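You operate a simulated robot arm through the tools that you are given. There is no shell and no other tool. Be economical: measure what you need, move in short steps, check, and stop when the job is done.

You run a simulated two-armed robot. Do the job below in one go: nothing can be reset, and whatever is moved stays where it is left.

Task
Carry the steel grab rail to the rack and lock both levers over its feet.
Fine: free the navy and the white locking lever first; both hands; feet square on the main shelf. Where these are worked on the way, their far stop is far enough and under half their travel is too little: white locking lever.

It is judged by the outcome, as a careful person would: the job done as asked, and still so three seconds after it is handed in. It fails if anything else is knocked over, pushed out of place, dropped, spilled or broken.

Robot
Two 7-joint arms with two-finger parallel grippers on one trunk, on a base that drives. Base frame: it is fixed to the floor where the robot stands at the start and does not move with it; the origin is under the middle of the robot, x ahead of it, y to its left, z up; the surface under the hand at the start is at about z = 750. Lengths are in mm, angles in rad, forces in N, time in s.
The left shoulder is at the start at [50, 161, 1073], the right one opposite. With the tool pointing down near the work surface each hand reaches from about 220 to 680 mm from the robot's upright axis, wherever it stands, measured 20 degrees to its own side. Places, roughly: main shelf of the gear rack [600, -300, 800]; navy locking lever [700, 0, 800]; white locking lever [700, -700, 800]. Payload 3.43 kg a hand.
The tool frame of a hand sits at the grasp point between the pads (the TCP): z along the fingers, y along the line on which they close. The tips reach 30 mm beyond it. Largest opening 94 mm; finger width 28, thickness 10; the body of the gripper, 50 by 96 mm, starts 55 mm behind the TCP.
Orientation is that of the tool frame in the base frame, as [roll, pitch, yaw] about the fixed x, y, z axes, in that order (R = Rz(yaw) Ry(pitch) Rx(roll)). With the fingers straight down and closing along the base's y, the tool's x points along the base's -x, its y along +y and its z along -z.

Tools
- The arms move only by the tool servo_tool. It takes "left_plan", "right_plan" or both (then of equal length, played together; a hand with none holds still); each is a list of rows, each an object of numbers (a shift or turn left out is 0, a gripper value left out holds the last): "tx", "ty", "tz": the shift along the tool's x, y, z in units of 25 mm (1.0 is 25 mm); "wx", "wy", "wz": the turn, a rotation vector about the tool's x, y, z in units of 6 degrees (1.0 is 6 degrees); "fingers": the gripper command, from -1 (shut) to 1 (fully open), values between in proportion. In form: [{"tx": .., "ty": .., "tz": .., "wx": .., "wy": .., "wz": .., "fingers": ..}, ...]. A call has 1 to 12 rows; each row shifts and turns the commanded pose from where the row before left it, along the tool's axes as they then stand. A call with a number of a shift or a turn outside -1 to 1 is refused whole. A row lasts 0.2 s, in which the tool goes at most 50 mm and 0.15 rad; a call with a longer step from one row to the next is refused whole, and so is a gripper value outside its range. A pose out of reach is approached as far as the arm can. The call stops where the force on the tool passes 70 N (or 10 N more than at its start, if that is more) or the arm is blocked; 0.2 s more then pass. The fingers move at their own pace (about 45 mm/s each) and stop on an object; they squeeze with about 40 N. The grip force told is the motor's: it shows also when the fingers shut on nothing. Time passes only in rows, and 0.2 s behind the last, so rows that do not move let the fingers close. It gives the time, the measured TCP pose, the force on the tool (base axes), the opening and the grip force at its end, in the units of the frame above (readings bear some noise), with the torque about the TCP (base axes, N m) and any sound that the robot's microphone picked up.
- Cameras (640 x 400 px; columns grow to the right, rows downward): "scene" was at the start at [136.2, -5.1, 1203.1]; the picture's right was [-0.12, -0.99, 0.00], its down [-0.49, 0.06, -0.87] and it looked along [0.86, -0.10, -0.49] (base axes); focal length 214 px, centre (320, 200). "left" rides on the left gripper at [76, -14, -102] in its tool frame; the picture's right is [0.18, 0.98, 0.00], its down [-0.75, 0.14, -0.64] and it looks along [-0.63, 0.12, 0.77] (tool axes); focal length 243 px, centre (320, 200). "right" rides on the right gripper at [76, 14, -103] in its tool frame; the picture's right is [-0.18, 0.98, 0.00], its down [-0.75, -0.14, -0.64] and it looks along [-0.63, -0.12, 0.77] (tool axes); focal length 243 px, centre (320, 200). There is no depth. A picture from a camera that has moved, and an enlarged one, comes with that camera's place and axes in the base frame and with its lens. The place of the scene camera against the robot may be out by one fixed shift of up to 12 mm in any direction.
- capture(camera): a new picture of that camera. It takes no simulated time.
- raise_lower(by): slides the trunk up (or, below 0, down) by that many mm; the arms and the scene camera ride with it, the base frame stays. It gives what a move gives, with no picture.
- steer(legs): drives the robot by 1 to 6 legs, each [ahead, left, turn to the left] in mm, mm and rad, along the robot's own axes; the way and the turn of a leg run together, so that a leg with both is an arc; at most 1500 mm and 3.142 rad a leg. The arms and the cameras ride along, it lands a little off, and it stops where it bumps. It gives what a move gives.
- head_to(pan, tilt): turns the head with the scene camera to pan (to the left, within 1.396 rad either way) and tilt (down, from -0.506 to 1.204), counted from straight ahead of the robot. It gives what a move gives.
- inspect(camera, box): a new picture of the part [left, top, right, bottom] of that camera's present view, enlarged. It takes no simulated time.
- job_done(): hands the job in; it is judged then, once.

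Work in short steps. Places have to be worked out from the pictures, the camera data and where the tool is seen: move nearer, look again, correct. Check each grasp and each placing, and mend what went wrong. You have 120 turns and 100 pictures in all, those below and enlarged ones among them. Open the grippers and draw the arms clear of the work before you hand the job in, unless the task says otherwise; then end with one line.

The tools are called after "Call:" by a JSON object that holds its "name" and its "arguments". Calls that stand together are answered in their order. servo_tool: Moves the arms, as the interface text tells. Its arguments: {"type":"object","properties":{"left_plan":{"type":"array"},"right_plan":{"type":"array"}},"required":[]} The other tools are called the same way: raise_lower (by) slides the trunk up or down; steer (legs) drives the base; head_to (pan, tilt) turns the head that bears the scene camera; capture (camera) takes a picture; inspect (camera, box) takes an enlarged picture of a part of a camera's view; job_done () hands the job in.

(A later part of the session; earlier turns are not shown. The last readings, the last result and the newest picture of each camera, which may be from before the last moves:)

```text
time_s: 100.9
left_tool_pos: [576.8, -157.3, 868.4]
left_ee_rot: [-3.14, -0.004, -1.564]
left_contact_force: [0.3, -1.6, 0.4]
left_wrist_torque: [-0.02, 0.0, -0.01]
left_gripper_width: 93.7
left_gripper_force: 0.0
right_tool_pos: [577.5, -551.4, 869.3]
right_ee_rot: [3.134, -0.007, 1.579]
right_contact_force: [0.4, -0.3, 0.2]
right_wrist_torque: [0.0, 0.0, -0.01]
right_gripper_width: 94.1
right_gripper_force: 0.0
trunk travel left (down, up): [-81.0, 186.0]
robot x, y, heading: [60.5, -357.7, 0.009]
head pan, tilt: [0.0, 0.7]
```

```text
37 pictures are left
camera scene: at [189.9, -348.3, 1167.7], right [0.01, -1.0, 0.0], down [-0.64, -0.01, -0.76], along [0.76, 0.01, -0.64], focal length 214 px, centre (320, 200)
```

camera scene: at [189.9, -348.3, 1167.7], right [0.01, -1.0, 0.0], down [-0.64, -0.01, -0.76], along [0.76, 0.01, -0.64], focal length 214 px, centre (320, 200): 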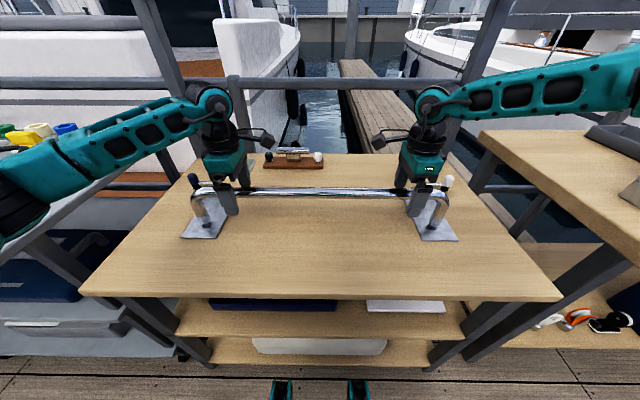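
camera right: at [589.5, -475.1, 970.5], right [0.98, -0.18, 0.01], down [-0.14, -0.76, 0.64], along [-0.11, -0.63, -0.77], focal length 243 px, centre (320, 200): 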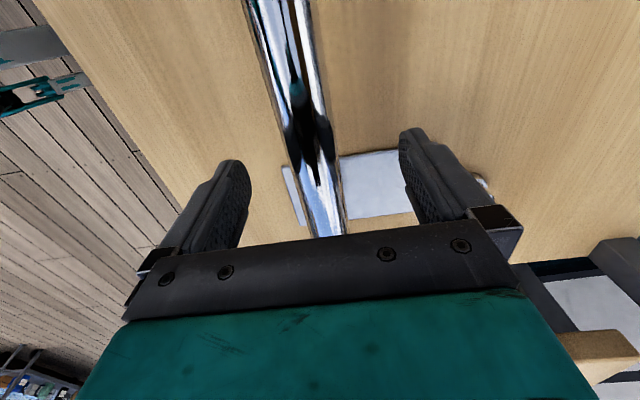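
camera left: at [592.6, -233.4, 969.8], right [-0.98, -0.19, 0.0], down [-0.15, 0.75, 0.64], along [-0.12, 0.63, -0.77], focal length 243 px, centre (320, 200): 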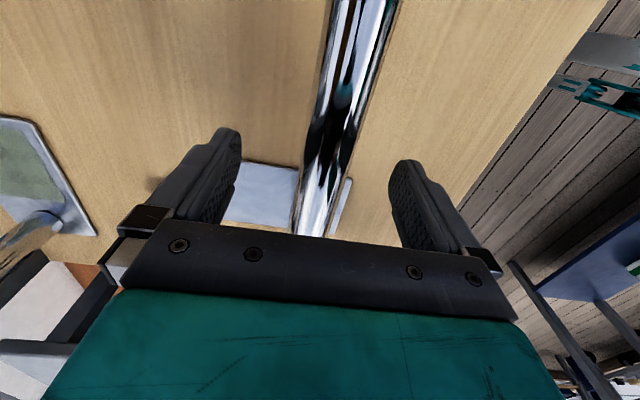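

The rail stands free on the shelf. I raise straight off by the trunk and then inspect the seating against the levers.

Call:
{"name": "raise_lower", "arguments": {"by": 120}}

Call:
{"name": "inspect", "arguments": {"camera": "left", "box": [120, 100, 360, 250]}}

Call:
{"name": "inspect", "arguments": {"camera": "right", "box": [280, 100, 520, 250]}}

```text
time_s: 102.4
left_tool_pos: [577.7, -157.6, 988.4]
left_ee_rot: [3.141, -0.005, -1.565]
left_contact_force: [0.1, 1.0, 0.4]
left_wrist_torque: [-0.03, 0.0, 0.01]
left_gripper_width: 93.9
left_gripper_force: 0.0
right_tool_pos: [577.2, -551.4, 988.6]
right_ee_rot: [3.135, -0.004, 1.58]
right_contact_force: [-0.6, 0.2, 0.8]
right_wrist_torque: [-0.01, -0.01, 0.02]
right_gripper_width: 94.2
right_gripper_force: 0.0
trunk travel left (down, up): [-201.0, 66.0]
robot x, y, heading: [56.8, -356.4, 0.01]
head pan, tilt: [0.0, 0.7]
```

```text
2.67 times, centred on (240, 175) of left
camera zoom: at [592.7, -233.4, 1089.6], right [-0.98, -0.19, 0.0], down [-0.15, 0.75, 0.64], along [-0.12, 0.63, -0.77], focal length 647 px, centre (533, 267)
```

zoom: 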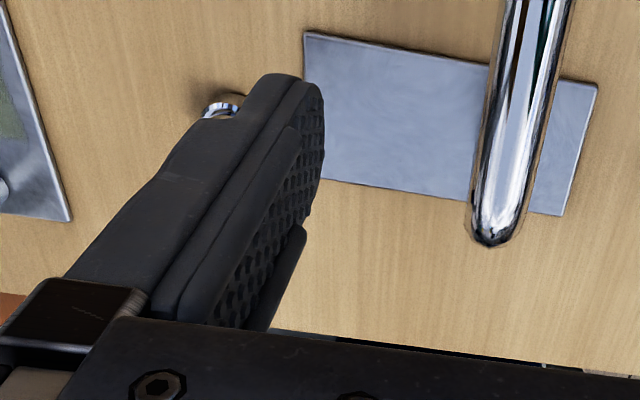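

```text
2.67 times, centred on (400, 175) of right
camera zoom: at [589.6, -475.1, 1090.2], right [0.98, -0.18, 0.01], down [-0.14, -0.76, 0.64], along [-0.11, -0.63, -0.77], focal length 647 px, centre (107, 267)
```

zoom: 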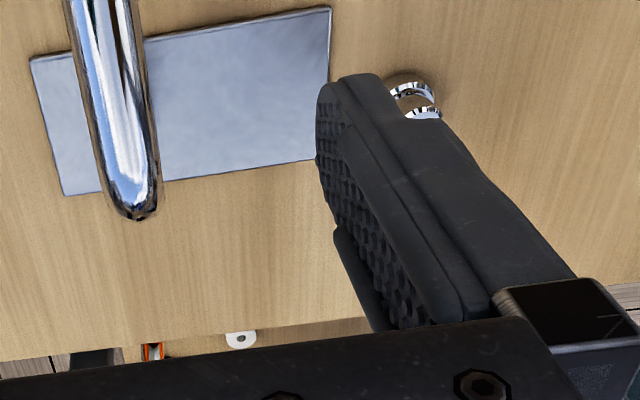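

The feet lie square: left plate x 531–685, y −93…−7; right plate x 527–682, y −687…−600, with the hubs (y ≈ −45, −655) right behind them. Next I pull the left hand back and up, and tilt the right tool 36° forward with fingers half shut to reach the white lever.

Call:
{"name": "servo_tool", "arguments": {"left_plan": [{"tz": -0.8}, {"tz": -0.8}, {"tz": -0.8, "ty": 0.9}, {"tz": -0.8, "ty": 0.9}, {"tz": -0.8, "ty": 0.9}, {"ty": 0.9}, {"ty": 0.9}, {"ty": 0.9}, {"ty": 0.9}, {}], "right_plan": [{"tz": -0.8}, {"tz": -0.8}, {"tz": -0.4, "wx": -1, "fingers": -0.1}, {"wx": -1}, {"wx": -1}, {"wx": -1}, {"wx": -1}, {"wx": -1}, {}, {}]}}

Call:
{"name": "steer", "arguments": {"legs": [[0, -185, 0]]}}

```text
time_s: 104.6
left_tool_pos: [421.9, -157.3, 1087.6]
left_ee_rot: [3.141, -0.002, -1.564]
left_contact_force: [-0.2, 0.5, -0.3]
left_wrist_torque: [0.01, 0.02, 0.01]
left_gripper_width: 94.1
left_gripper_force: 0.1
right_tool_pos: [577.4, -551.3, 1039.6]
right_ee_rot: [2.507, -0.006, 1.581]
right_contact_force: [-1.0, 0.1, 0.1]
right_wrist_torque: [0.03, -0.04, 0.04]
right_gripper_width: 42.3
right_gripper_force: 0.0
trunk travel left (down, up): [-201.0, 66.0]
robot x, y, heading: [56.9, -356.6, 0.011]
head pan, tilt: [0.0, 0.7]
```

```text
time_s: 106.8
left_tool_pos: [423.7, -339.4, 1087.5]
left_ee_rot: [3.141, -0.005, -1.564]
left_contact_force: [0.2, -0.3, 0.8]
left_wrist_torque: [0.01, 0.0, 0.03]
left_gripper_width: 94.2
left_gripper_force: 0.1
right_tool_pos: [578.8, -732.5, 1039.9]
right_ee_rot: [2.507, -0.005, 1.579]
right_contact_force: [1.1, 0.0, 0.0]
right_wrist_torque: [-0.01, 0.0, -0.01]
right_gripper_width: 42.3
right_gripper_force: 0.0
trunk travel left (down, up): [-201.0, 66.0]
robot x, y, heading: [62.9, -539.5, 0.01]
head pan, tilt: [0.0, 0.7]
```

Call:
{"name": "raise_lower", "arguments": {"by": -150}}

Call:
{"name": "servo_tool", "arguments": {"right_plan": [{"tx": 0.23, "ty": 0.64, "tz": 0.75}, {"tx": 0.23, "ty": 0.64, "tz": 0.75}, {"tx": 0.23, "ty": 0.64, "tz": 0.75}, {"tx": 0.23, "ty": 0.64, "tz": 0.75}, {"tx": 0.23, "ty": 0.64, "tz": 0.75}, {}]}}

Call:
{"name": "capture", "arguments": {"camera": "right"}}

Call:
{"name": "capture", "arguments": {"camera": "scene"}}

```text
time_s: 108.6
left_tool_pos: [422.5, -340.1, 938.1]
left_ee_rot: [3.141, -0.004, -1.564]
left_contact_force: [-0.7, 0.6, 0.0]
left_wrist_torque: [0.01, -0.02, -0.01]
left_gripper_width: 94.1
left_gripper_force: 0.0
right_tool_pos: [579.1, -731.9, 889.9]
right_ee_rot: [2.505, -0.006, 1.581]
right_contact_force: [0.0, 1.0, -0.5]
right_wrist_torque: [-0.04, 0.02, 0.0]
right_gripper_width: 42.4
right_gripper_force: 0.1
trunk travel left (down, up): [-51.0, 216.0]
robot x, y, heading: [57.3, -539.0, 0.014]
head pan, tilt: [0.0, 0.7]
```

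```text
time_s: 110.0
left_tool_pos: [424.2, -339.3, 938.9]
left_ee_rot: [3.14, -0.003, -1.565]
left_contact_force: [0.5, -1.2, 0.0]
left_wrist_torque: [-0.01, 0.0, 0.02]
left_gripper_width: 94.0
left_gripper_force: 0.0
right_tool_pos: [680.6, -722.6, 870.0]
right_ee_rot: [2.506, -0.006, 1.578]
right_contact_force: [0.5, -0.1, 1.5]
right_wrist_torque: [0.02, 0.0, 0.03]
right_gripper_width: 42.3
right_gripper_force: 0.1
right hand out of reach, approached as far as the arm can: row 4, 5
trunk travel left (down, up): [-51.0, 216.0]
robot x, y, heading: [59.3, -538.3, 0.014]
head pan, tilt: [0.0, 0.7]
```

```text
34 pictures are left
camera right: at [629.2, -646.8, 960.6], right [0.79, -0.18, 0.58], down [-0.49, -0.76, 0.43], along [0.37, -0.62, -0.69], focal length 243 px, centre (320, 200)
```

right: 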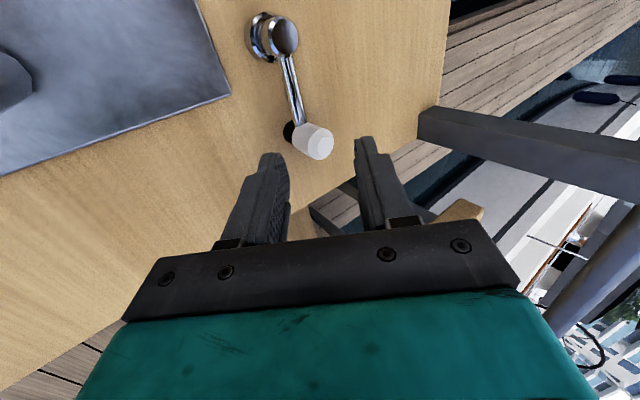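

```text
33 pictures are left
camera scene: at [192.1, -530.5, 1137.7], right [0.01, -1.0, 0.0], down [-0.64, -0.01, -0.77], along [0.76, 0.01, -0.64], focal length 214 px, centre (320, 200)
```

scene: 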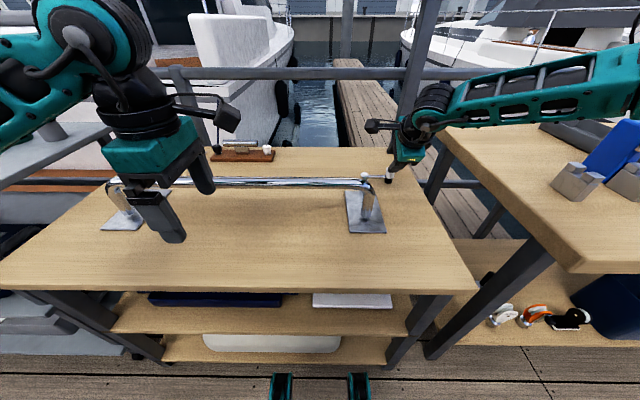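

Reach fails in this wrist orientation. I turn the right tool back (closing along y), with the hand approaching from outside the rail, so it can hook behind the white lever and keep clear of the rail.

Call:
{"name": "servo_tool", "arguments": {"right_plan": [{"tz": -1, "fingers": -1}, {"wz": -1}, {"wz": -1}, {"wz": -1}, {"wz": -1}, {"wz": -1}, {"wz": -1}, {"wz": -1}, {"wz": -1}, {"wz": -1}, {"wz": -1}, {"wz": -1}]}}

Call:
{"name": "servo_tool", "arguments": {"right_plan": [{"wz": -1}, {"wz": -1}, {"wz": -1}, {"wz": -1}, {"wx": -0.592, "wz": -0.806}, {"wx": -0.592, "wz": -0.806}, {"wx": -0.592, "wz": -0.806}, {"wx": -0.592, "wz": -0.806}, {"wx": -0.592, "wz": -0.806}, {}]}}

Call:
{"name": "capture", "arguments": {"camera": "right"}}

```text
time_s: 112.6
left_tool_pos: [423.3, -340.1, 938.6]
left_ee_rot: [-3.141, -0.005, -1.562]
left_contact_force: [-0.1, 0.2, -0.5]
left_wrist_torque: [-0.01, 0.0, 0.0]
left_gripper_width: 94.2
left_gripper_force: 0.1
right_tool_pos: [665.5, -720.9, 889.6]
right_ee_rot: [2.846, 0.57, 2.647]
right_contact_force: [-0.6, -0.4, -0.1]
right_wrist_torque: [0.01, -0.02, 0.0]
right_gripper_width: 0.1
right_gripper_force: 33.2
trunk travel left (down, up): [-51.0, 216.0]
robot x, y, heading: [60.9, -540.1, 0.009]
head pan, tilt: [0.0, 0.7]
```

```text
time_s: 114.8
left_tool_pos: [423.3, -339.6, 938.5]
left_ee_rot: [-3.141, -0.004, -1.563]
left_contact_force: [0.3, 0.4, 0.3]
left_wrist_torque: [0.0, 0.02, 0.0]
left_gripper_width: 94.1
left_gripper_force: 0.0
right_tool_pos: [666.1, -721.3, 890.4]
right_ee_rot: [3.139, 0.637, -2.61]
right_contact_force: [-0.1, 0.3, -0.1]
right_wrist_torque: [-0.01, -0.04, 0.02]
right_gripper_width: 0.0
right_gripper_force: 32.9
trunk travel left (down, up): [-51.0, 216.0]
robot x, y, heading: [59.6, -537.7, 0.014]
head pan, tilt: [0.0, 0.7]
```

```text
32 pictures are left
camera right: at [553.1, -770.2, 926.2], right [-0.37, 0.92, 0.11], down [0.27, -0.01, 0.96], along [0.89, 0.39, -0.24], focal length 243 px, centre (320, 200)
```

right: 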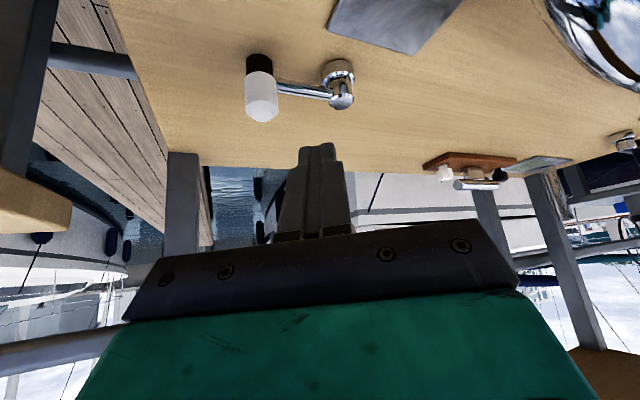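

That orientation is reachable and the view confirms hub ≈ [718,-661], knob ≈ [723,-734]. I shift the base left 90, lower the trunk 40, and set the tool to about 45° tilt with slight outward yaw for hooking behind the lever arm.

Call:
{"name": "steer", "arguments": {"legs": [[0, 88, -0.01]]}}

Call:
{"name": "servo_tool", "arguments": {"right_plan": [{"wx": 0.496, "wz": 0.669}, {"wx": 0.496, "wz": 0.669}, {"wx": 0.496, "wz": 0.669}, {"wy": -0.71}, {"wy": -0.71}, {}]}}

Call:
{"name": "raise_lower", "arguments": {"by": -40}}

```text
time_s: 116.2
left_tool_pos: [425.1, -255.1, 938.6]
left_ee_rot: [3.141, -0.004, -1.574]
left_contact_force: [-0.1, -0.2, 0.0]
left_wrist_torque: [0.03, -0.01, 0.0]
left_gripper_width: 94.2
left_gripper_force: 0.1
right_tool_pos: [663.3, -638.0, 889.4]
right_ee_rot: [3.137, 0.637, -2.622]
right_contact_force: [-0.1, 0.3, -0.6]
right_wrist_torque: [-0.02, -0.05, 0.03]
right_gripper_width: 0.0
right_gripper_force: 33.6
trunk travel left (down, up): [-51.0, 216.0]
robot x, y, heading: [57.4, -447.3, -0.001]
head pan, tilt: [0.0, 0.7]
```

```text
time_s: 117.6
left_tool_pos: [425.1, -255.5, 938.5]
left_ee_rot: [3.141, -0.002, -1.575]
left_contact_force: [-0.8, 0.0, 0.1]
left_wrist_torque: [0.0, -0.02, -0.01]
left_gripper_width: 94.2
left_gripper_force: 0.1
right_tool_pos: [663.7, -637.5, 890.9]
right_ee_rot: [3.138, 0.785, -2.883]
right_contact_force: [-0.5, -0.5, 0.3]
right_wrist_torque: [0.0, -0.02, 0.04]
right_gripper_width: 0.2
right_gripper_force: 33.0
trunk travel left (down, up): [-51.0, 216.0]
robot x, y, heading: [60.1, -450.0, -0.001]
head pan, tilt: [0.0, 0.7]
```

```text
time_s: 118.5
left_tool_pos: [425.5, -254.1, 899.0]
left_ee_rot: [3.141, -0.003, -1.574]
left_contact_force: [-0.9, -0.4, -0.6]
left_wrist_torque: [-0.01, -0.01, 0.01]
left_gripper_width: 93.8
left_gripper_force: 0.1
right_tool_pos: [663.4, -637.6, 848.2]
right_ee_rot: [3.138, 0.785, -2.883]
right_contact_force: [0.2, -0.1, 0.2]
right_wrist_torque: [0.01, -0.03, 0.0]
right_gripper_width: 0.0
right_gripper_force: 33.1
trunk travel left (down, up): [-11.0, 256.0]
robot x, y, heading: [63.1, -450.4, 0.005]
head pan, tilt: [0.0, 0.7]
```

Call:
{"name": "servo_tool", "arguments": {"right_plan": [{"tx": -0.35, "ty": -0.62, "tz": 0.33}, {"tx": -0.35, "ty": -0.62, "tz": 0.33}, {"tx": -0.35, "ty": -0.62, "tz": 0.33}, {"tx": -0.35, "ty": -0.62, "tz": 0.33}, {"tx": -0.35, "ty": -0.62, "tz": 0.33}, {}]}}

Call:
{"name": "capture", "arguments": {"camera": "right"}}

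Call:
{"name": "inspect", "arguments": {"camera": "scene", "box": [340, 120, 500, 220]}}

```text
time_s: 119.8
left_tool_pos: [425.3, -254.2, 898.5]
left_ee_rot: [3.141, -0.006, -1.573]
left_contact_force: [0.0, -0.7, -0.5]
left_wrist_torque: [0.01, -0.01, 0.02]
left_gripper_width: 94.0
left_gripper_force: 0.1
right_tool_pos: [742.2, -697.7, 849.5]
right_ee_rot: [3.138, 0.787, -2.884]
right_contact_force: [0.7, 0.4, -0.2]
right_wrist_torque: [-0.01, -0.02, 0.0]
right_gripper_width: 0.1
right_gripper_force: 33.2
trunk travel left (down, up): [-11.0, 256.0]
robot x, y, heading: [61.1, -447.0, 0.0]
head pan, tilt: [0.0, 0.7]
```

```text
31 pictures are left
camera right: at [615.0, -715.2, 869.0], right [-0.13, 0.98, 0.13], down [0.11, -0.12, 0.99], along [0.99, 0.14, -0.1], focal length 243 px, centre (320, 200)
```

right: 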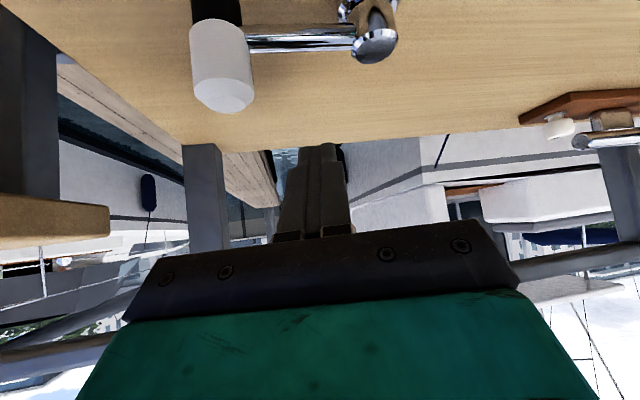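

```text
4.00 times, centred on (420, 170) of scene
camera zoom: at [191.6, -442.7, 1097.7], right [0.0, -1.0, 0.0], down [-0.64, 0.0, -0.76], along [0.76, 0.0, -0.64], focal length 858 px, centre (-80, 320)
```

zoom: 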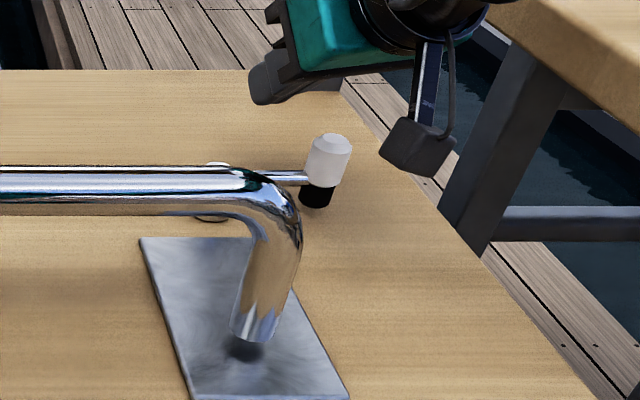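

Reachable. I shift 7 mm outward to center between hub and knob and descend behind the lever arm.

Call:
{"name": "servo_tool", "arguments": {"right_plan": [{"tx": 0.05, "ty": -0.27, "tz": -0.05}, {"tx": 0.47, "tz": 0.47}, {"tx": 0.47, "tz": 0.47}, {"tx": 0.47, "tz": 0.47}, {}]}}

Call:
{"name": "capture", "arguments": {"camera": "right"}}

Call:
{"name": "inspect", "arguments": {"camera": "scene", "box": [340, 120, 500, 220]}}

```text
time_s: 121.0
left_tool_pos: [425.4, -254.6, 898.6]
left_ee_rot: [-3.141, -0.003, -1.575]
left_contact_force: [-0.3, -0.4, 0.2]
left_wrist_torque: [0.02, -0.01, -0.03]
left_gripper_width: 93.6
left_gripper_force: 0.2
right_tool_pos: [733.1, -707.2, 806.2]
right_ee_rot: [3.137, 0.788, -2.883]
right_contact_force: [-0.9, 0.0, 0.4]
right_wrist_torque: [-0.02, 0.0, -0.01]
right_gripper_width: 0.2
right_gripper_force: 33.2
right hand out of reach, approached as far as the arm can: row 4
trunk travel left (down, up): [-11.0, 256.0]
robot x, y, heading: [62.6, -448.1, -0.001]
head pan, tilt: [0.0, 0.7]
```

```text
29 pictures are left
camera right: at [607.2, -725.2, 823.5], right [-0.13, 0.98, 0.13], down [0.11, -0.12, 0.99], along [0.99, 0.14, -0.1], focal length 243 px, centre (320, 200)
```

right: 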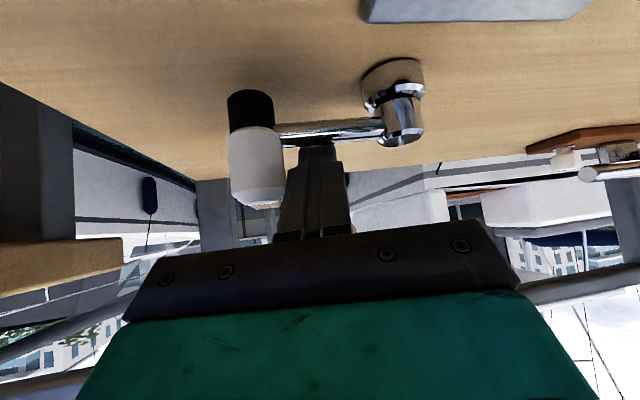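

```text
4.00 times, centred on (420, 170) of scene
camera zoom: at [191.6, -442.7, 1097.7], right [0.0, -1.0, 0.0], down [-0.64, 0.0, -0.76], along [0.76, 0.0, -0.64], focal length 858 px, centre (-80, 320)
```

zoom: 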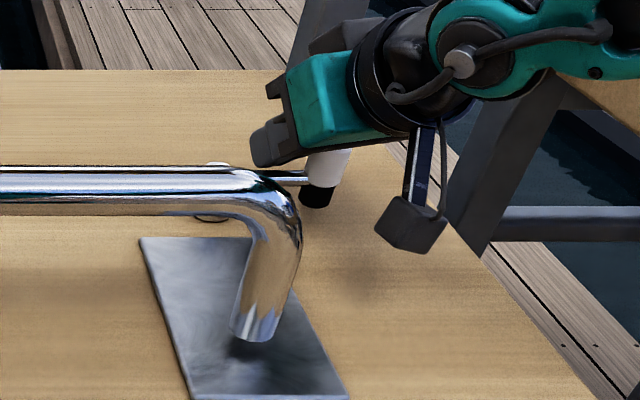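

The tip is just behind the arm; the arm itself sits near z 779, so I sink the trunk 10 mm more and then draw the lever back along its arc, checking midway.

Call:
{"name": "raise_lower", "arguments": {"by": -10}}

Call:
{"name": "servo_tool", "arguments": {"right_plan": [{"tx": 0.24, "ty": -0.03, "tz": -0.24}, {"tx": 0.24, "ty": -0.03, "tz": -0.24}, {"tx": 0.265, "ty": 0.08, "tz": -0.265}, {"tx": 0.265, "ty": 0.08, "tz": -0.265}, {}]}}

Call:
{"name": "capture", "arguments": {"camera": "right"}}

```text
time_s: 121.6
left_tool_pos: [424.6, -255.1, 889.8]
left_ee_rot: [3.141, -0.002, -1.574]
left_contact_force: [-0.2, 0.1, -0.8]
left_wrist_torque: [0.01, 0.01, 0.03]
left_gripper_width: 94.0
left_gripper_force: 0.0
right_tool_pos: [732.1, -706.7, 797.2]
right_ee_rot: [3.137, 0.791, -2.884]
right_contact_force: [2.4, 0.0, 6.8]
right_wrist_torque: [-0.03, -0.02, -0.04]
right_gripper_width: 0.1
right_gripper_force: 33.0
trunk travel left (down, up): [-1.0, 266.0]
robot x, y, heading: [61.1, -449.9, 0.002]
head pan, tilt: [0.0, 0.7]
```

```text
time_s: 122.3
left_tool_pos: [428.7, -252.3, 886.8]
left_ee_rot: [3.137, -0.005, -1.569]
left_contact_force: [-0.3, 0.9, 0.5]
left_wrist_torque: [-0.02, -0.01, 0.01]
left_gripper_width: 94.0
left_gripper_force: 0.0
right_tool_pos: [725.7, -704.8, 800.6]
right_ee_rot: [3.127, 0.805, -2.882]
right_contact_force: [24.4, 6.5, -16.0]
right_wrist_torque: [-0.15, -1.0, -0.97]
right_gripper_width: 0.1
right_gripper_force: 32.9
trunk travel left (down, up): [-1.0, 266.0]
robot x, y, heading: [59.9, -449.6, 0.006]
head pan, tilt: [0.0, 0.7]
stopped in row 3 (right hand): the force on the tool passed its limit at 76 N (the readings are from after the stop); the commanded pose is now the measured one
```

```text
27 pictures are left
camera right: at [599.6, -725.0, 815.6], right [-0.14, 0.98, 0.14], down [0.1, -0.13, 0.99], along [0.99, 0.15, -0.08], focal length 243 px, centre (320, 200)
```

right: 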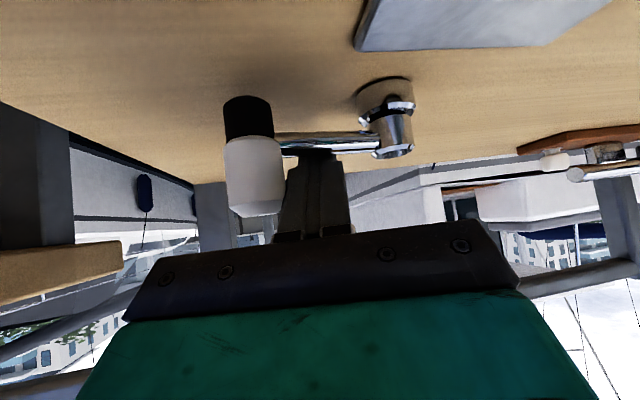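

Pulling met over 70 N and the lever did not turn, so something is catching. I take a close look before trying again.

Call:
{"name": "inspect", "arguments": {"camera": "right", "box": [200, 70, 440, 250]}}

Call:
{"name": "inspect", "arguments": {"camera": "scene", "box": [370, 120, 466, 180]}}

```text
2.22 times, centred on (320, 160) of right
camera zoom: at [599.6, -725.0, 815.6], right [-0.14, 0.98, 0.14], down [0.1, -0.13, 0.99], along [0.99, 0.15, -0.08], focal length 539 px, centre (320, 289)
```

zoom: 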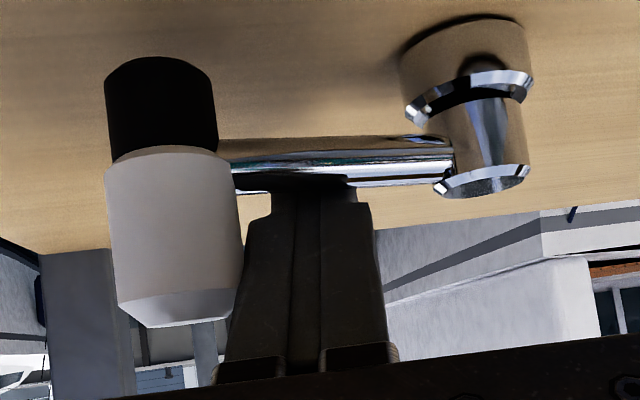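

```text
6.67 times, centred on (418, 150) of scene
camera zoom: at [195.9, -441.9, 1086.8], right [0.01, -1.0, 0.0], down [-0.65, 0.0, -0.76], along [0.76, 0.0, -0.65], focal length 1430 px, centre (-333, 533)
```

zoom: 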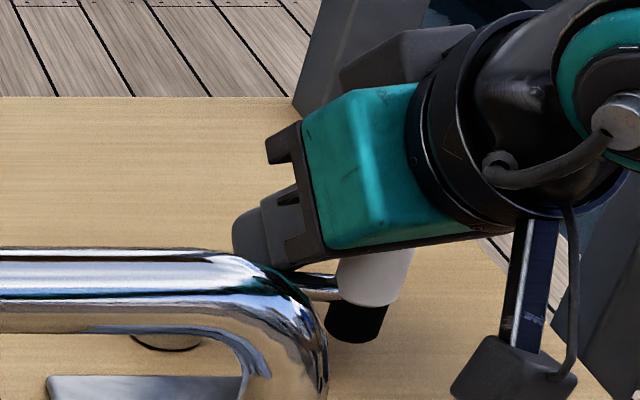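

The force line points toward the hub, so the bar may be jamming there. I relieve, shift 8 mm outward toward the knob, and pull again in tiny steps while reading forces.

Call:
{"name": "servo_tool", "arguments": {"right_plan": [{"tx": -0.25, "tz": 0.25}, {"ty": -0.25}, {}]}}

Call:
{"name": "servo_tool", "arguments": {"right_plan": [{"tx": 0.1, "tz": -0.1}, {"tx": 0.1, "tz": -0.1}, {"tx": 0.1, "tz": -0.1}, {}]}}

```text
time_s: 123.1
left_tool_pos: [424.6, -252.4, 888.4]
left_ee_rot: [3.141, -0.005, -1.57]
left_contact_force: [0.4, -0.2, 0.1]
left_wrist_torque: [0.0, -0.04, -0.01]
left_gripper_width: 94.0
left_gripper_force: 0.2
right_tool_pos: [732.7, -706.1, 806.0]
right_ee_rot: [3.13, 0.813, -2.876]
right_contact_force: [1.0, 14.5, 1.6]
right_wrist_torque: [-0.07, 0.02, -0.16]
right_gripper_width: 0.3
right_gripper_force: 33.2
trunk travel left (down, up): [-1.0, 266.0]
robot x, y, heading: [59.3, -447.6, 0.003]
head pan, tilt: [0.0, 0.7]
```

```text
time_s: 124.1
left_tool_pos: [426.0, -252.3, 887.1]
left_ee_rot: [3.141, -0.004, -1.57]
left_contact_force: [-0.4, -0.4, -0.2]
left_wrist_torque: [-0.02, -0.03, 0.02]
left_gripper_width: 93.7
left_gripper_force: 0.1
right_tool_pos: [725.4, -707.1, 805.5]
right_ee_rot: [3.128, 0.81, -2.875]
right_contact_force: [3.5, 27.2, -2.0]
right_wrist_torque: [0.04, -0.06, -0.2]
right_gripper_width: 0.0
right_gripper_force: 33.1
trunk travel left (down, up): [-1.0, 266.0]
robot x, y, heading: [61.0, -445.8, 0.005]
head pan, tilt: [0.0, 0.7]
```

Call:
{"name": "servo_tool", "arguments": {"right_plan": [{"ty": 0.2, "tx": 0.1, "tz": 0.1}, {"tx": 0.1, "tz": -0.1}, {"tx": 0.15, "tz": -0.15}, {"tx": 0.15, "tz": -0.15}, {}]}}

Call:
{"name": "inspect", "arguments": {"camera": "right", "box": [200, 70, 440, 250]}}

```text
time_s: 125.3
left_tool_pos: [429.1, -251.6, 886.3]
left_ee_rot: [3.136, -0.007, -1.572]
left_contact_force: [-0.3, 0.5, 0.4]
left_wrist_torque: [0.01, 0.0, 0.01]
left_gripper_width: 94.1
left_gripper_force: 0.0
right_tool_pos: [715.2, -706.9, 807.2]
right_ee_rot: [3.119, 0.832, -2.882]
right_contact_force: [61.6, 25.9, -1.3]
right_wrist_torque: [-0.08, -2.71, -2.38]
right_gripper_width: 0.2
right_gripper_force: 32.6
trunk travel left (down, up): [-1.0, 266.0]
robot x, y, heading: [60.9, -451.8, 0.005]
head pan, tilt: [0.0, 0.7]
```

```text
2.22 times, centred on (320, 160) of right
camera zoom: at [589.7, -726.7, 818.5], right [-0.15, 0.98, 0.15], down [0.08, -0.14, 0.99], along [0.99, 0.16, -0.05], focal length 539 px, centre (320, 289)
```

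zoom: 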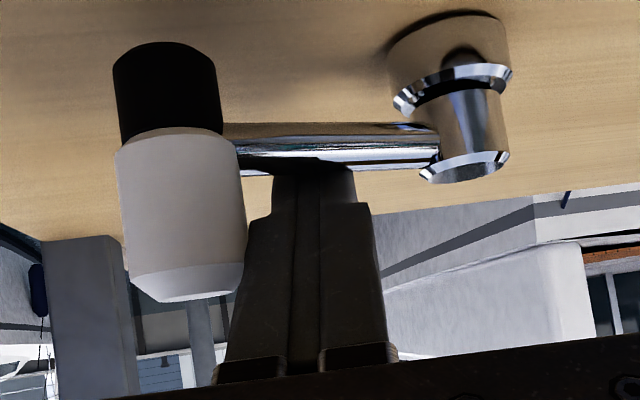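

The closed pair is as wide as the gap between hub and knob, so it jams on the hub. I lift out and use just one finger in the gap, with the gripper opened to about 54 mm around the knob.

Call:
{"name": "servo_tool", "arguments": {"right_plan": [{"tx": -0.35, "tz": 0.35}, {"tx": -0.6, "tz": -0.6}, {"tx": -0.6, "tz": -0.6}, {"tx": -0.2, "tz": -0.2, "fingers": 0.15}, {"ty": -0.6}, {"ty": -0.6}, {}, {}]}}

Call:
{"name": "capture", "arguments": {"camera": "right"}}

```text
time_s: 127.1
left_tool_pos: [424.7, -252.8, 888.4]
left_ee_rot: [3.141, -0.003, -1.571]
left_contact_force: [0.3, 0.5, -0.1]
left_wrist_torque: [0.01, 0.0, 0.02]
left_gripper_width: 93.7
left_gripper_force: 0.0
right_tool_pos: [726.8, -738.7, 849.6]
right_ee_rot: [3.131, 0.806, -2.879]
right_contact_force: [0.4, -0.3, -0.2]
right_wrist_torque: [-0.01, -0.02, -0.04]
right_gripper_width: 54.2
right_gripper_force: 0.0
trunk travel left (down, up): [-1.0, 266.0]
robot x, y, heading: [59.7, -445.1, 0.003]
head pan, tilt: [0.0, 0.7]
```

```text
23 pictures are left
camera right: at [599.8, -757.7, 863.7], right [-0.14, 0.98, 0.14], down [0.09, -0.13, 0.99], along [0.99, 0.15, -0.07], focal length 243 px, centre (320, 200)
```

right: 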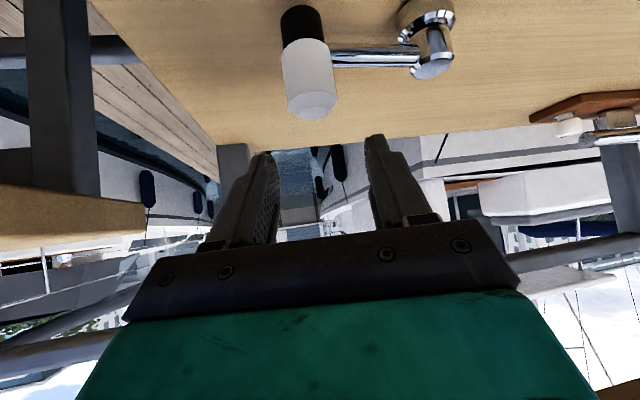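

One finger now lines up with the gap. I move 14 mm ahead and descend behind the arm.

Call:
{"name": "servo_tool", "arguments": {"right_plan": [{"tx": -0.4, "ty": -0.2, "tz": 0.4}, {"tx": 0.47, "tz": 0.47}, {"tx": 0.47, "tz": 0.47}, {"tx": 0.47, "tz": 0.47}, {}]}}

Call:
{"name": "inspect", "arguments": {"camera": "right", "box": [200, 40, 480, 250]}}

```text
time_s: 128.3
left_tool_pos: [425.8, -253.9, 888.8]
left_ee_rot: [3.141, -0.004, -1.572]
left_contact_force: [1.1, -1.0, -0.1]
left_wrist_torque: [0.03, 0.0, -0.01]
left_gripper_width: 94.1
left_gripper_force: 0.0
right_tool_pos: [742.3, -737.3, 800.8]
right_ee_rot: [3.134, 0.81, -2.881]
right_contact_force: [1.0, 0.9, 0.5]
right_wrist_torque: [0.0, -0.02, 0.01]
right_gripper_width: 53.8
right_gripper_force: 0.0
trunk travel left (down, up): [-1.0, 266.0]
robot x, y, heading: [63.8, -446.8, 0.002]
head pan, tilt: [0.0, 0.7]
```

```text
1.90 times, centred on (340, 145) of right
camera zoom: at [615.9, -757.6, 815.0], right [-0.13, 0.98, 0.14], down [0.09, -0.13, 0.99], along [0.99, 0.15, -0.07], focal length 462 px, centre (282, 305)
```

zoom: 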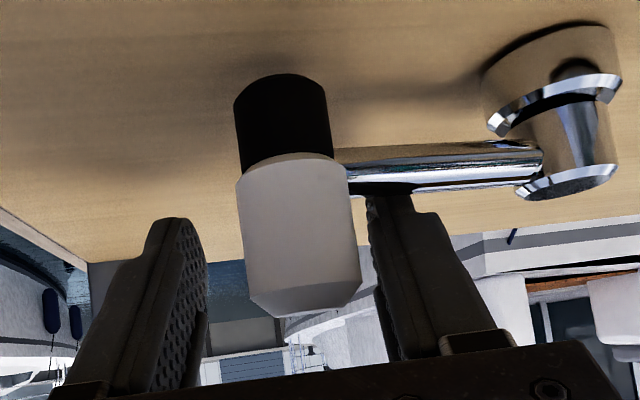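

Finger 1 is behind the arm and clear of the hub. I sink 5 mm and pull slowly along the arc.

Call:
{"name": "servo_tool", "arguments": {"right_plan": [{"tx": 0.14, "tz": 0.14}, {"tx": 0.3, "ty": 0.11, "tz": -0.3}, {"tx": 0.24, "ty": -0.03, "tz": -0.24}, {"tx": 0.24, "ty": -0.03, "tz": -0.24}, {"tx": 0.26, "ty": 0.08, "tz": -0.26}, {}]}}

Call:
{"name": "capture", "arguments": {"camera": "right"}}

```text
time_s: 129.3
left_tool_pos: [425.5, -250.6, 889.6]
left_ee_rot: [-3.141, -0.004, -1.566]
left_contact_force: [-0.5, -1.1, 0.9]
left_wrist_torque: [0.02, -0.03, -0.02]
left_gripper_width: 93.9
left_gripper_force: 0.0
right_tool_pos: [721.1, -736.1, 803.5]
right_ee_rot: [3.124, 0.83, -2.878]
right_contact_force: [7.7, 11.5, -6.9]
right_wrist_torque: [-0.12, -0.16, -0.47]
right_gripper_width: 57.2
right_gripper_force: 2.7
right hand out of reach, approached as far as the arm can: row 1
trunk travel left (down, up): [-1.0, 266.0]
robot x, y, heading: [61.1, -448.2, 0.01]
head pan, tilt: [0.0, 0.7]
stopped in row 5 (right hand): the force on the tool passed its limit at 79 N (the readings are from after the stop); the commanded pose is now the measured one
```

```text
21 pictures are left
camera right: at [594.7, -756.0, 815.3], right [-0.15, 0.98, 0.15], down [0.08, -0.14, 0.99], along [0.99, 0.16, -0.05], focal length 243 px, centre (320, 200)
```

right: 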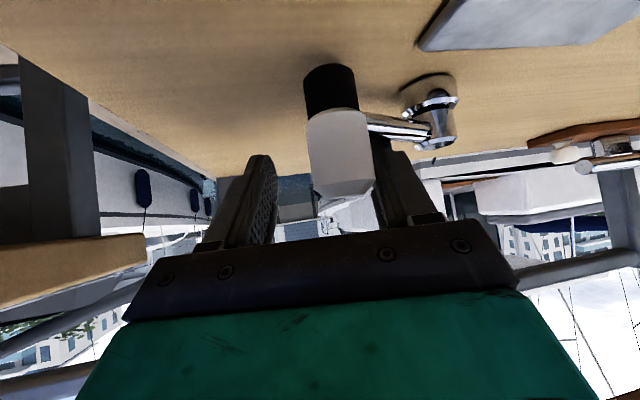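

The lever came off its stop and turned some. Now the knob can be pushed from its far side; I lift, close the fingers and look again.

Call:
{"name": "servo_tool", "arguments": {"right_plan": [{"tx": -0.2, "tz": 0.2}, {"tx": -0.7, "tz": -0.7}, {"tx": -0.7, "tz": -0.7}, {"tx": -0.3, "tz": -0.3, "fingers": -1}, {}, {}, {}]}}

Call:
{"name": "capture", "arguments": {"camera": "right"}}

Call:
{"name": "inspect", "arguments": {"camera": "scene", "box": [340, 120, 500, 220]}}

```text
time_s: 130.9
left_tool_pos: [427.0, -253.4, 888.9]
left_ee_rot: [3.141, -0.003, -1.566]
left_contact_force: [0.6, 0.2, 0.5]
left_wrist_torque: [0.01, 0.04, 0.02]
left_gripper_width: 94.1
left_gripper_force: 0.0
right_tool_pos: [723.7, -737.3, 862.8]
right_ee_rot: [3.126, 0.83, -2.88]
right_contact_force: [-0.7, -0.6, 0.1]
right_wrist_torque: [-0.01, 0.01, -0.05]
right_gripper_width: 0.1
right_gripper_force: 29.7
trunk travel left (down, up): [-1.0, 266.0]
robot x, y, heading: [61.2, -449.6, 0.007]
head pan, tilt: [0.0, 0.7]
```

```text
20 pictures are left
camera right: at [597.3, -758.1, 874.2], right [-0.15, 0.98, 0.15], down [0.08, -0.14, 0.99], along [0.99, 0.16, -0.05], focal length 243 px, centre (320, 200)
```

right: 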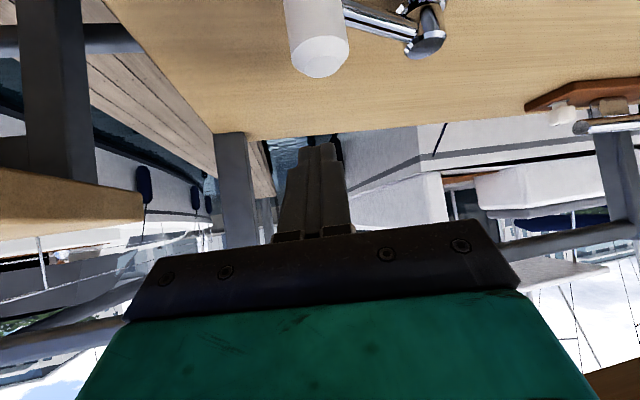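

```text
4.00 times, centred on (420, 170) of scene
camera zoom: at [193.6, -441.0, 1087.7], right [0.01, -1.0, 0.0], down [-0.64, -0.01, -0.76], along [0.76, 0.01, -0.64], focal length 858 px, centre (-80, 320)
```

zoom: 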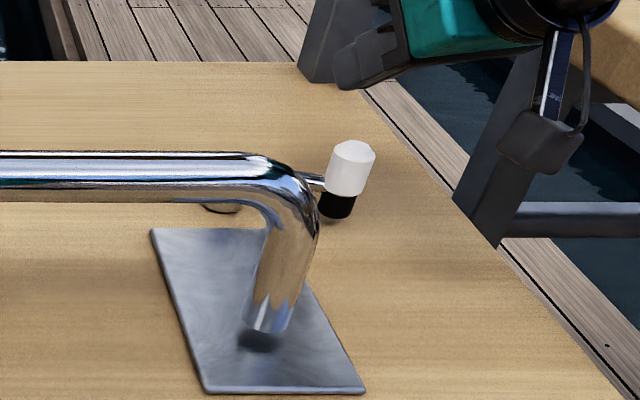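

Knob is now at about [699,-732] (75°). I come down beyond it with the closed fingers and push it toward me.

Call:
{"name": "servo_tool", "arguments": {"right_plan": [{"tx": -0.32, "ty": -0.38, "tz": 0.356}, {"tx": 0.81, "tz": 0.74}, {"tx": 0.81, "tz": 0.74}, {}, {"tx": 0.305, "ty": 0.163, "tz": -0.335}, {"tx": 0.305, "ty": 0.163, "tz": -0.335}, {"tx": 0.305, "ty": 0.163, "tz": -0.335}, {"tx": 0.218, "ty": 0.264, "tz": -0.24}, {"tx": 0.218, "ty": 0.264, "tz": -0.24}, {}]}}

Call:
{"name": "capture", "arguments": {"camera": "right"}}

```text
time_s: 133.1
left_tool_pos: [425.7, -250.9, 888.5]
left_ee_rot: [-3.141, -0.003, -1.567]
left_contact_force: [-1.3, -0.1, -0.3]
left_wrist_torque: [-0.01, 0.05, 0.02]
left_gripper_width: 94.2
left_gripper_force: 0.1
right_tool_pos: [689.3, -733.8, 806.7]
right_ee_rot: [3.128, 0.829, -2.877]
right_contact_force: [-0.4, -0.9, -0.3]
right_wrist_torque: [0.02, 0.01, -0.02]
right_gripper_width: 0.0
right_gripper_force: 33.0
right hand out of reach, approached as far as the arm can: row 9
trunk travel left (down, up): [-1.0, 266.0]
robot x, y, heading: [63.6, -452.2, 0.011]
head pan, tilt: [0.0, 0.7]
```

```text
18 pictures are left
camera right: at [562.2, -753.3, 820.5], right [-0.15, 0.98, 0.15], down [0.08, -0.14, 0.99], along [0.99, 0.15, -0.05], focal length 243 px, centre (320, 200)
```

right: 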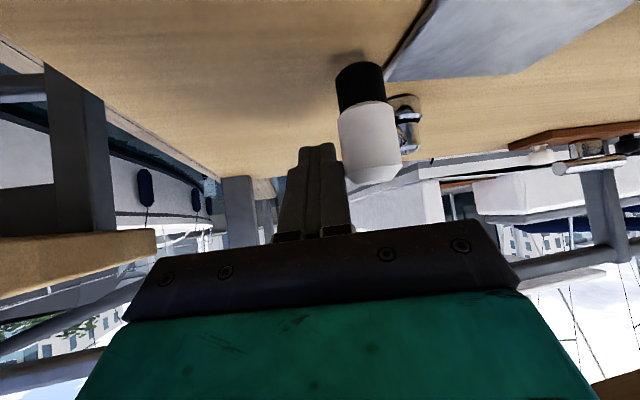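

Lever is about halfway (≈45°), moving freely. I ease the tilt and swing the hand outward from the rail, then push on around.

Call:
{"name": "servo_tool", "arguments": {"right_plan": [{"wx": -0.738, "wz": -0.675}, {"wx": -0.738, "wz": -0.675}, {"wy": 1}, {"wy": 1}, {"wy": 1}, {}, {"tx": 0.145, "ty": 0.33, "tz": -0.083}, {"tx": 0.145, "ty": 0.33, "tz": -0.083}, {"tx": 0.1, "ty": 0.33, "tz": -0.058}, {"tx": 0.1, "ty": 0.33, "tz": -0.058}, {"tx": 0.1, "ty": 0.33, "tz": -0.058}, {}]}}

Call:
{"name": "capture", "arguments": {"camera": "right"}}

```text
time_s: 135.3
left_tool_pos: [426.7, -253.4, 887.3]
left_ee_rot: [3.14, -0.002, -1.57]
left_contact_force: [-0.8, 0.2, 0.1]
left_wrist_torque: [-0.03, 0.0, 0.0]
left_gripper_width: 94.0
left_gripper_force: 0.1
right_tool_pos: [636.2, -692.3, 810.2]
right_ee_rot: [-3.134, 0.531, -2.684]
right_contact_force: [3.7, -10.5, -1.7]
right_wrist_torque: [-0.23, -0.02, -0.29]
right_gripper_width: 0.1
right_gripper_force: 32.8
right hand out of reach, approached as far as the arm can: row 2, 3, 4, 5
trunk travel left (down, up): [-1.0, 266.0]
robot x, y, heading: [63.6, -446.8, 0.01]
head pan, tilt: [0.0, 0.7]
stopped in row 10 (right hand): the force on the tool passed its limit at 76 N (the readings are from after the stop); the commanded pose is now the measured one
```

```text
17 pictures are left
camera right: at [523.9, -730.3, 859.6], right [-0.29, 0.95, 0.09], down [0.35, 0.02, 0.94], along [0.89, 0.3, -0.34], focal length 243 px, centre (320, 200)
```

right: 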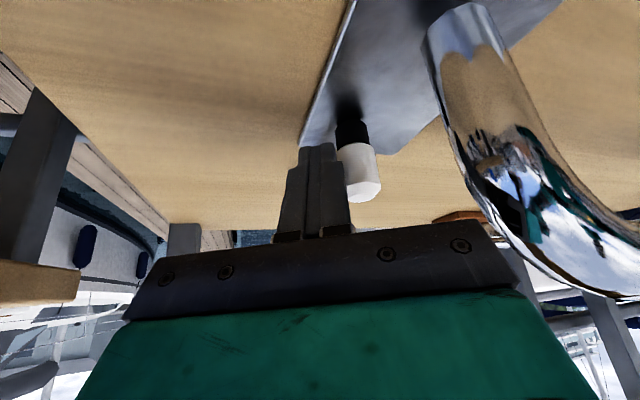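

The push ended against 76 N with the knob over the plate. I check in the scene view whether that's the locked stop and that the rail stayed put.

Call:
{"name": "inspect", "arguments": {"camera": "scene", "box": [340, 120, 500, 220]}}

Call:
{"name": "inspect", "arguments": {"camera": "right", "box": [280, 80, 440, 210]}}

```text
4.00 times, centred on (420, 170) of scene
camera zoom: at [195.1, -442.2, 1087.6], right [0.01, -1.0, 0.0], down [-0.64, 0.0, -0.76], along [0.76, 0.01, -0.64], focal length 858 px, centre (-80, 320)
```

zoom: 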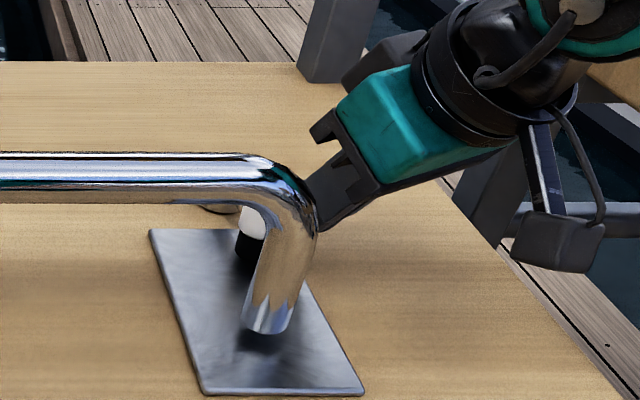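

```text
3.08 times, centred on (360, 145) of right
camera zoom: at [523.9, -730.3, 859.6], right [-0.29, 0.95, 0.09], down [0.35, 0.02, 0.94], along [0.89, 0.3, -0.34], focal length 746 px, centre (197, 369)
```

zoom: 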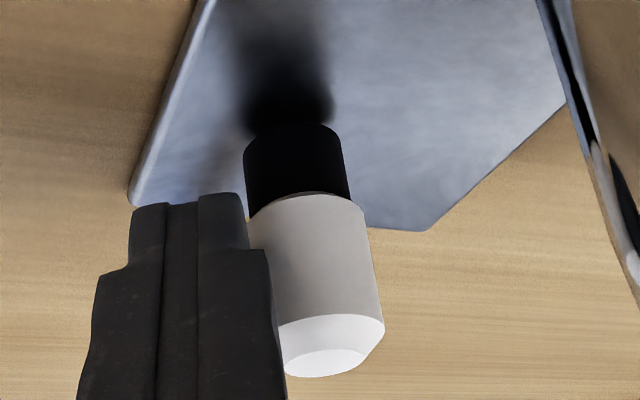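

White knob now sits at ≈[650,-659], straight over the plate and against its stop; the plate has not moved. I withdraw the right hand outward and up, then mirror everything for the navy lever.

Call:
{"name": "servo_tool", "arguments": {"right_plan": [{"ty": -0.8}, {"ty": -0.6}, {"tx": -0.5, "tz": -0.86}, {"tx": -0.5, "tz": -0.86}, {"tx": -0.5, "tz": -0.86}, {"tx": -0.5, "tz": -0.86}, {"tx": -0.5, "tz": -0.86}, {"tx": -0.5, "tz": -0.86}, {}]}}

Call:
{"name": "raise_lower", "arguments": {"by": 100}}

```text
time_s: 137.3
left_tool_pos: [426.9, -251.5, 888.8]
left_ee_rot: [-3.142, -0.004, -1.567]
left_contact_force: [-0.2, 0.4, 0.1]
left_wrist_torque: [0.01, 0.0, 0.0]
left_gripper_width: 93.8
left_gripper_force: 0.1
right_tool_pos: [642.3, -713.8, 960.6]
right_ee_rot: [-3.134, 0.537, -2.682]
right_contact_force: [-0.1, -0.2, 0.3]
right_wrist_torque: [0.0, 0.0, 0.0]
right_gripper_width: 0.0
right_gripper_force: 32.8
right hand out of reach, approached as far as the arm can: row 5, 7, 8
trunk travel left (down, up): [-1.0, 266.0]
robot x, y, heading: [67.9, -446.2, 0.004]
head pan, tilt: [0.0, 0.7]
```

```text
time_s: 138.6
left_tool_pos: [428.1, -251.2, 988.6]
left_ee_rot: [-3.141, -0.004, -1.568]
left_contact_force: [-0.3, 0.5, 0.8]
left_wrist_torque: [-0.04, 0.04, 0.01]
left_gripper_width: 93.8
left_gripper_force: 0.0
right_tool_pos: [642.3, -714.0, 1060.2]
right_ee_rot: [-3.133, 0.537, -2.681]
right_contact_force: [-0.5, 0.0, 0.2]
right_wrist_torque: [0.01, -0.04, 0.06]
right_gripper_width: 0.1
right_gripper_force: 33.0
trunk travel left (down, up): [-101.0, 166.0]
robot x, y, heading: [62.0, -444.3, 0.01]
head pan, tilt: [0.0, 0.7]
```

Call:
{"name": "steer", "arguments": {"legs": [[0, 193, 0]]}}

Call:
{"name": "servo_tool", "arguments": {"left_plan": [{"wz": 1, "tz": -0.5}, {"wz": 1}, {"wz": 1}, {"wz": 1}, {"wz": 1}, {"wz": 1}, {"wz": 1}, {"wz": 1}, {"wz": 1}, {"wz": 1}, {"wz": 1}, {"wz": 1}]}}

Call:
{"name": "servo_tool", "arguments": {"left_plan": [{"wz": 1}, {"wz": 1}, {"wz": 1}, {"wz": 1}, {"wz": 1}, {"wz": 0.5, "fingers": 0.15}, {"wy": -1}, {"wy": -1}, {"wy": -1}, {"wy": -1}, {"wy": -1}, {"wy": -1}]}}

Call:
{"name": "servo_tool", "arguments": {"left_plan": [{"wy": -1}, {"wy": -0.5}, {}]}}

```text
time_s: 141.0
left_tool_pos: [425.0, -57.2, 988.4]
left_ee_rot: [-3.141, -0.003, -1.57]
left_contact_force: [-0.8, -0.1, -0.2]
left_wrist_torque: [0.02, -0.01, -0.03]
left_gripper_width: 93.9
left_gripper_force: 0.2
right_tool_pos: [640.2, -518.6, 1061.2]
right_ee_rot: [-3.135, 0.536, -2.683]
right_contact_force: [0.8, -0.5, -0.6]
right_wrist_torque: [-0.01, -0.01, -0.01]
right_gripper_width: 0.0
right_gripper_force: 33.5
trunk travel left (down, up): [-101.0, 166.0]
robot x, y, heading: [62.4, -253.6, 0.008]
head pan, tilt: [0.0, 0.7]
```

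```text
time_s: 143.6
left_tool_pos: [425.9, -55.7, 1001.2]
left_ee_rot: [-3.138, -0.003, -2.828]
left_contact_force: [-0.1, 0.5, -0.2]
left_wrist_torque: [-0.03, 0.02, 0.01]
left_gripper_width: 94.1
left_gripper_force: 0.1
right_tool_pos: [641.2, -518.1, 1060.3]
right_ee_rot: [-3.137, 0.533, -2.681]
right_contact_force: [-0.6, 0.2, 0.8]
right_wrist_torque: [0.01, -0.01, 0.0]
right_gripper_width: 0.0
right_gripper_force: 33.1
trunk travel left (down, up): [-101.0, 166.0]
robot x, y, heading: [65.0, -252.4, 0.007]
head pan, tilt: [0.0, 0.7]
```

```text
time_s: 146.2
left_tool_pos: [426.3, -57.4, 1002.3]
left_ee_rot: [-3.138, 0.63, 2.886]
left_contact_force: [0.5, -0.3, 0.8]
left_wrist_torque: [0.0, 0.0, -0.02]
left_gripper_width: 54.2
left_gripper_force: 0.1
right_tool_pos: [640.2, -517.3, 1061.7]
right_ee_rot: [-3.136, 0.537, -2.682]
right_contact_force: [-0.5, 0.2, 0.8]
right_wrist_torque: [-0.02, -0.01, -0.03]
right_gripper_width: 0.0
right_gripper_force: 33.6
trunk travel left (down, up): [-101.0, 166.0]
robot x, y, heading: [64.3, -250.4, 0.01]
head pan, tilt: [0.0, 0.7]
```

```text
time_s: 147.0
left_tool_pos: [452.8, -55.8, 1010.5]
left_ee_rot: [-3.135, 0.786, 2.886]
left_contact_force: [0.1, 0.1, 0.6]
left_wrist_torque: [-0.03, 0.02, 0.01]
left_gripper_width: 53.9
left_gripper_force: 0.1
left hand out of reach, approached as far as the arm can: row 1, 2
right_tool_pos: [641.3, -518.0, 1061.0]
right_ee_rot: [-3.133, 0.535, -2.682]
right_contact_force: [-0.1, 0.4, 0.0]
right_wrist_torque: [0.02, 0.0, 0.0]
right_gripper_width: 0.0
right_gripper_force: 32.9
trunk travel left (down, up): [-101.0, 166.0]
robot x, y, heading: [61.0, -248.2, 0.008]
head pan, tilt: [0.0, 0.7]
```

Call:
{"name": "servo_tool", "arguments": {"left_plan": [{"tx": 0.17, "ty": 0.92, "tz": -0.17}, {"tx": 0.17, "ty": 0.92, "tz": -0.17}, {"tx": 0.17, "ty": 0.92, "tz": -0.17}, {"tx": 0.17, "ty": 0.92, "tz": -0.17}, {"tx": -0.68, "ty": 0.3, "tz": 0.96}, {"tx": -0.68, "ty": 0.3, "tz": 0.96}, {"tx": -0.68, "ty": 0.3, "tz": 0.96}, {"tx": -0.68, "ty": 0.3, "tz": 0.96}, {"tx": -0.68, "ty": 0.3, "tz": 0.96}, {"tx": -0.68, "ty": 0.3, "tz": 0.96}, {"tx": -0.68, "ty": 0.3, "tz": 0.96}, {}]}}

Call:
{"name": "servo_tool", "arguments": {"left_plan": [{"tx": -0.68, "ty": 0.3, "tz": 0.96}, {"tx": -0.68, "ty": 0.3, "tz": 0.96}, {"tx": -0.68, "ty": 0.3, "tz": 0.96}, {}]}}

Call:
{"name": "raise_lower", "arguments": {"by": -99}}

Call:
{"name": "capture", "arguments": {"camera": "left"}}

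```text
time_s: 149.6
left_tool_pos: [664.1, 36.6, 974.4]
left_ee_rot: [-3.138, 0.786, 2.884]
left_contact_force: [-0.1, 0.4, -0.4]
left_wrist_torque: [0.01, 0.02, 0.01]
left_gripper_width: 54.1
left_gripper_force: 0.0
right_tool_pos: [639.7, -518.5, 1062.1]
right_ee_rot: [-3.136, 0.535, -2.681]
right_contact_force: [-0.1, -0.3, -0.1]
right_wrist_torque: [0.01, 0.0, -0.03]
right_gripper_width: 0.1
right_gripper_force: 32.8
trunk travel left (down, up): [-101.0, 166.0]
robot x, y, heading: [64.6, -247.5, 0.007]
head pan, tilt: [0.0, 0.7]
```

```text
time_s: 150.6
left_tool_pos: [753.5, 39.6, 960.0]
left_ee_rot: [-3.139, 0.788, 2.884]
left_contact_force: [1.0, 0.0, -0.9]
left_wrist_torque: [0.03, -0.01, 0.02]
left_gripper_width: 54.0
left_gripper_force: 0.0
right_tool_pos: [640.8, -518.9, 1062.0]
right_ee_rot: [-3.135, 0.536, -2.681]
right_contact_force: [0.9, -0.3, 0.2]
right_wrist_torque: [0.0, -0.01, 0.01]
right_gripper_width: 0.0
right_gripper_force: 33.5
trunk travel left (down, up): [-101.0, 166.0]
robot x, y, heading: [59.2, -254.3, 0.008]
head pan, tilt: [0.0, 0.7]
```

```text
time_s: 151.9
left_tool_pos: [752.9, 39.4, 861.9]
left_ee_rot: [-3.136, 0.787, 2.886]
left_contact_force: [-0.2, 0.5, -0.7]
left_wrist_torque: [0.01, 0.02, -0.04]
left_gripper_width: 54.0
left_gripper_force: 0.0
right_tool_pos: [640.3, -516.9, 962.4]
right_ee_rot: [-3.135, 0.535, -2.681]
right_contact_force: [-0.5, -0.3, -0.3]
right_wrist_torque: [-0.02, -0.03, 0.0]
right_gripper_width: 0.1
right_gripper_force: 32.2
trunk travel left (down, up): [-2.0, 265.0]
robot x, y, heading: [63.4, -252.5, 0.011]
head pan, tilt: [0.0, 0.7]
```

```text
14 pictures are left
camera left: at [627.5, 57.7, 878.7], right [0.13, 0.98, -0.13], down [0.11, 0.12, 0.99], along [0.99, -0.14, -0.1], focal length 243 px, centre (320, 200)
```

left: 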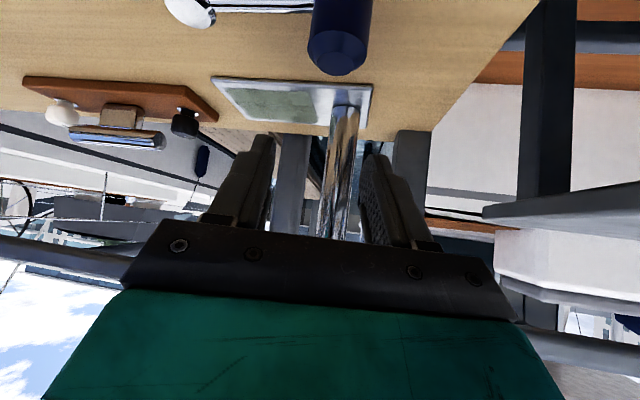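

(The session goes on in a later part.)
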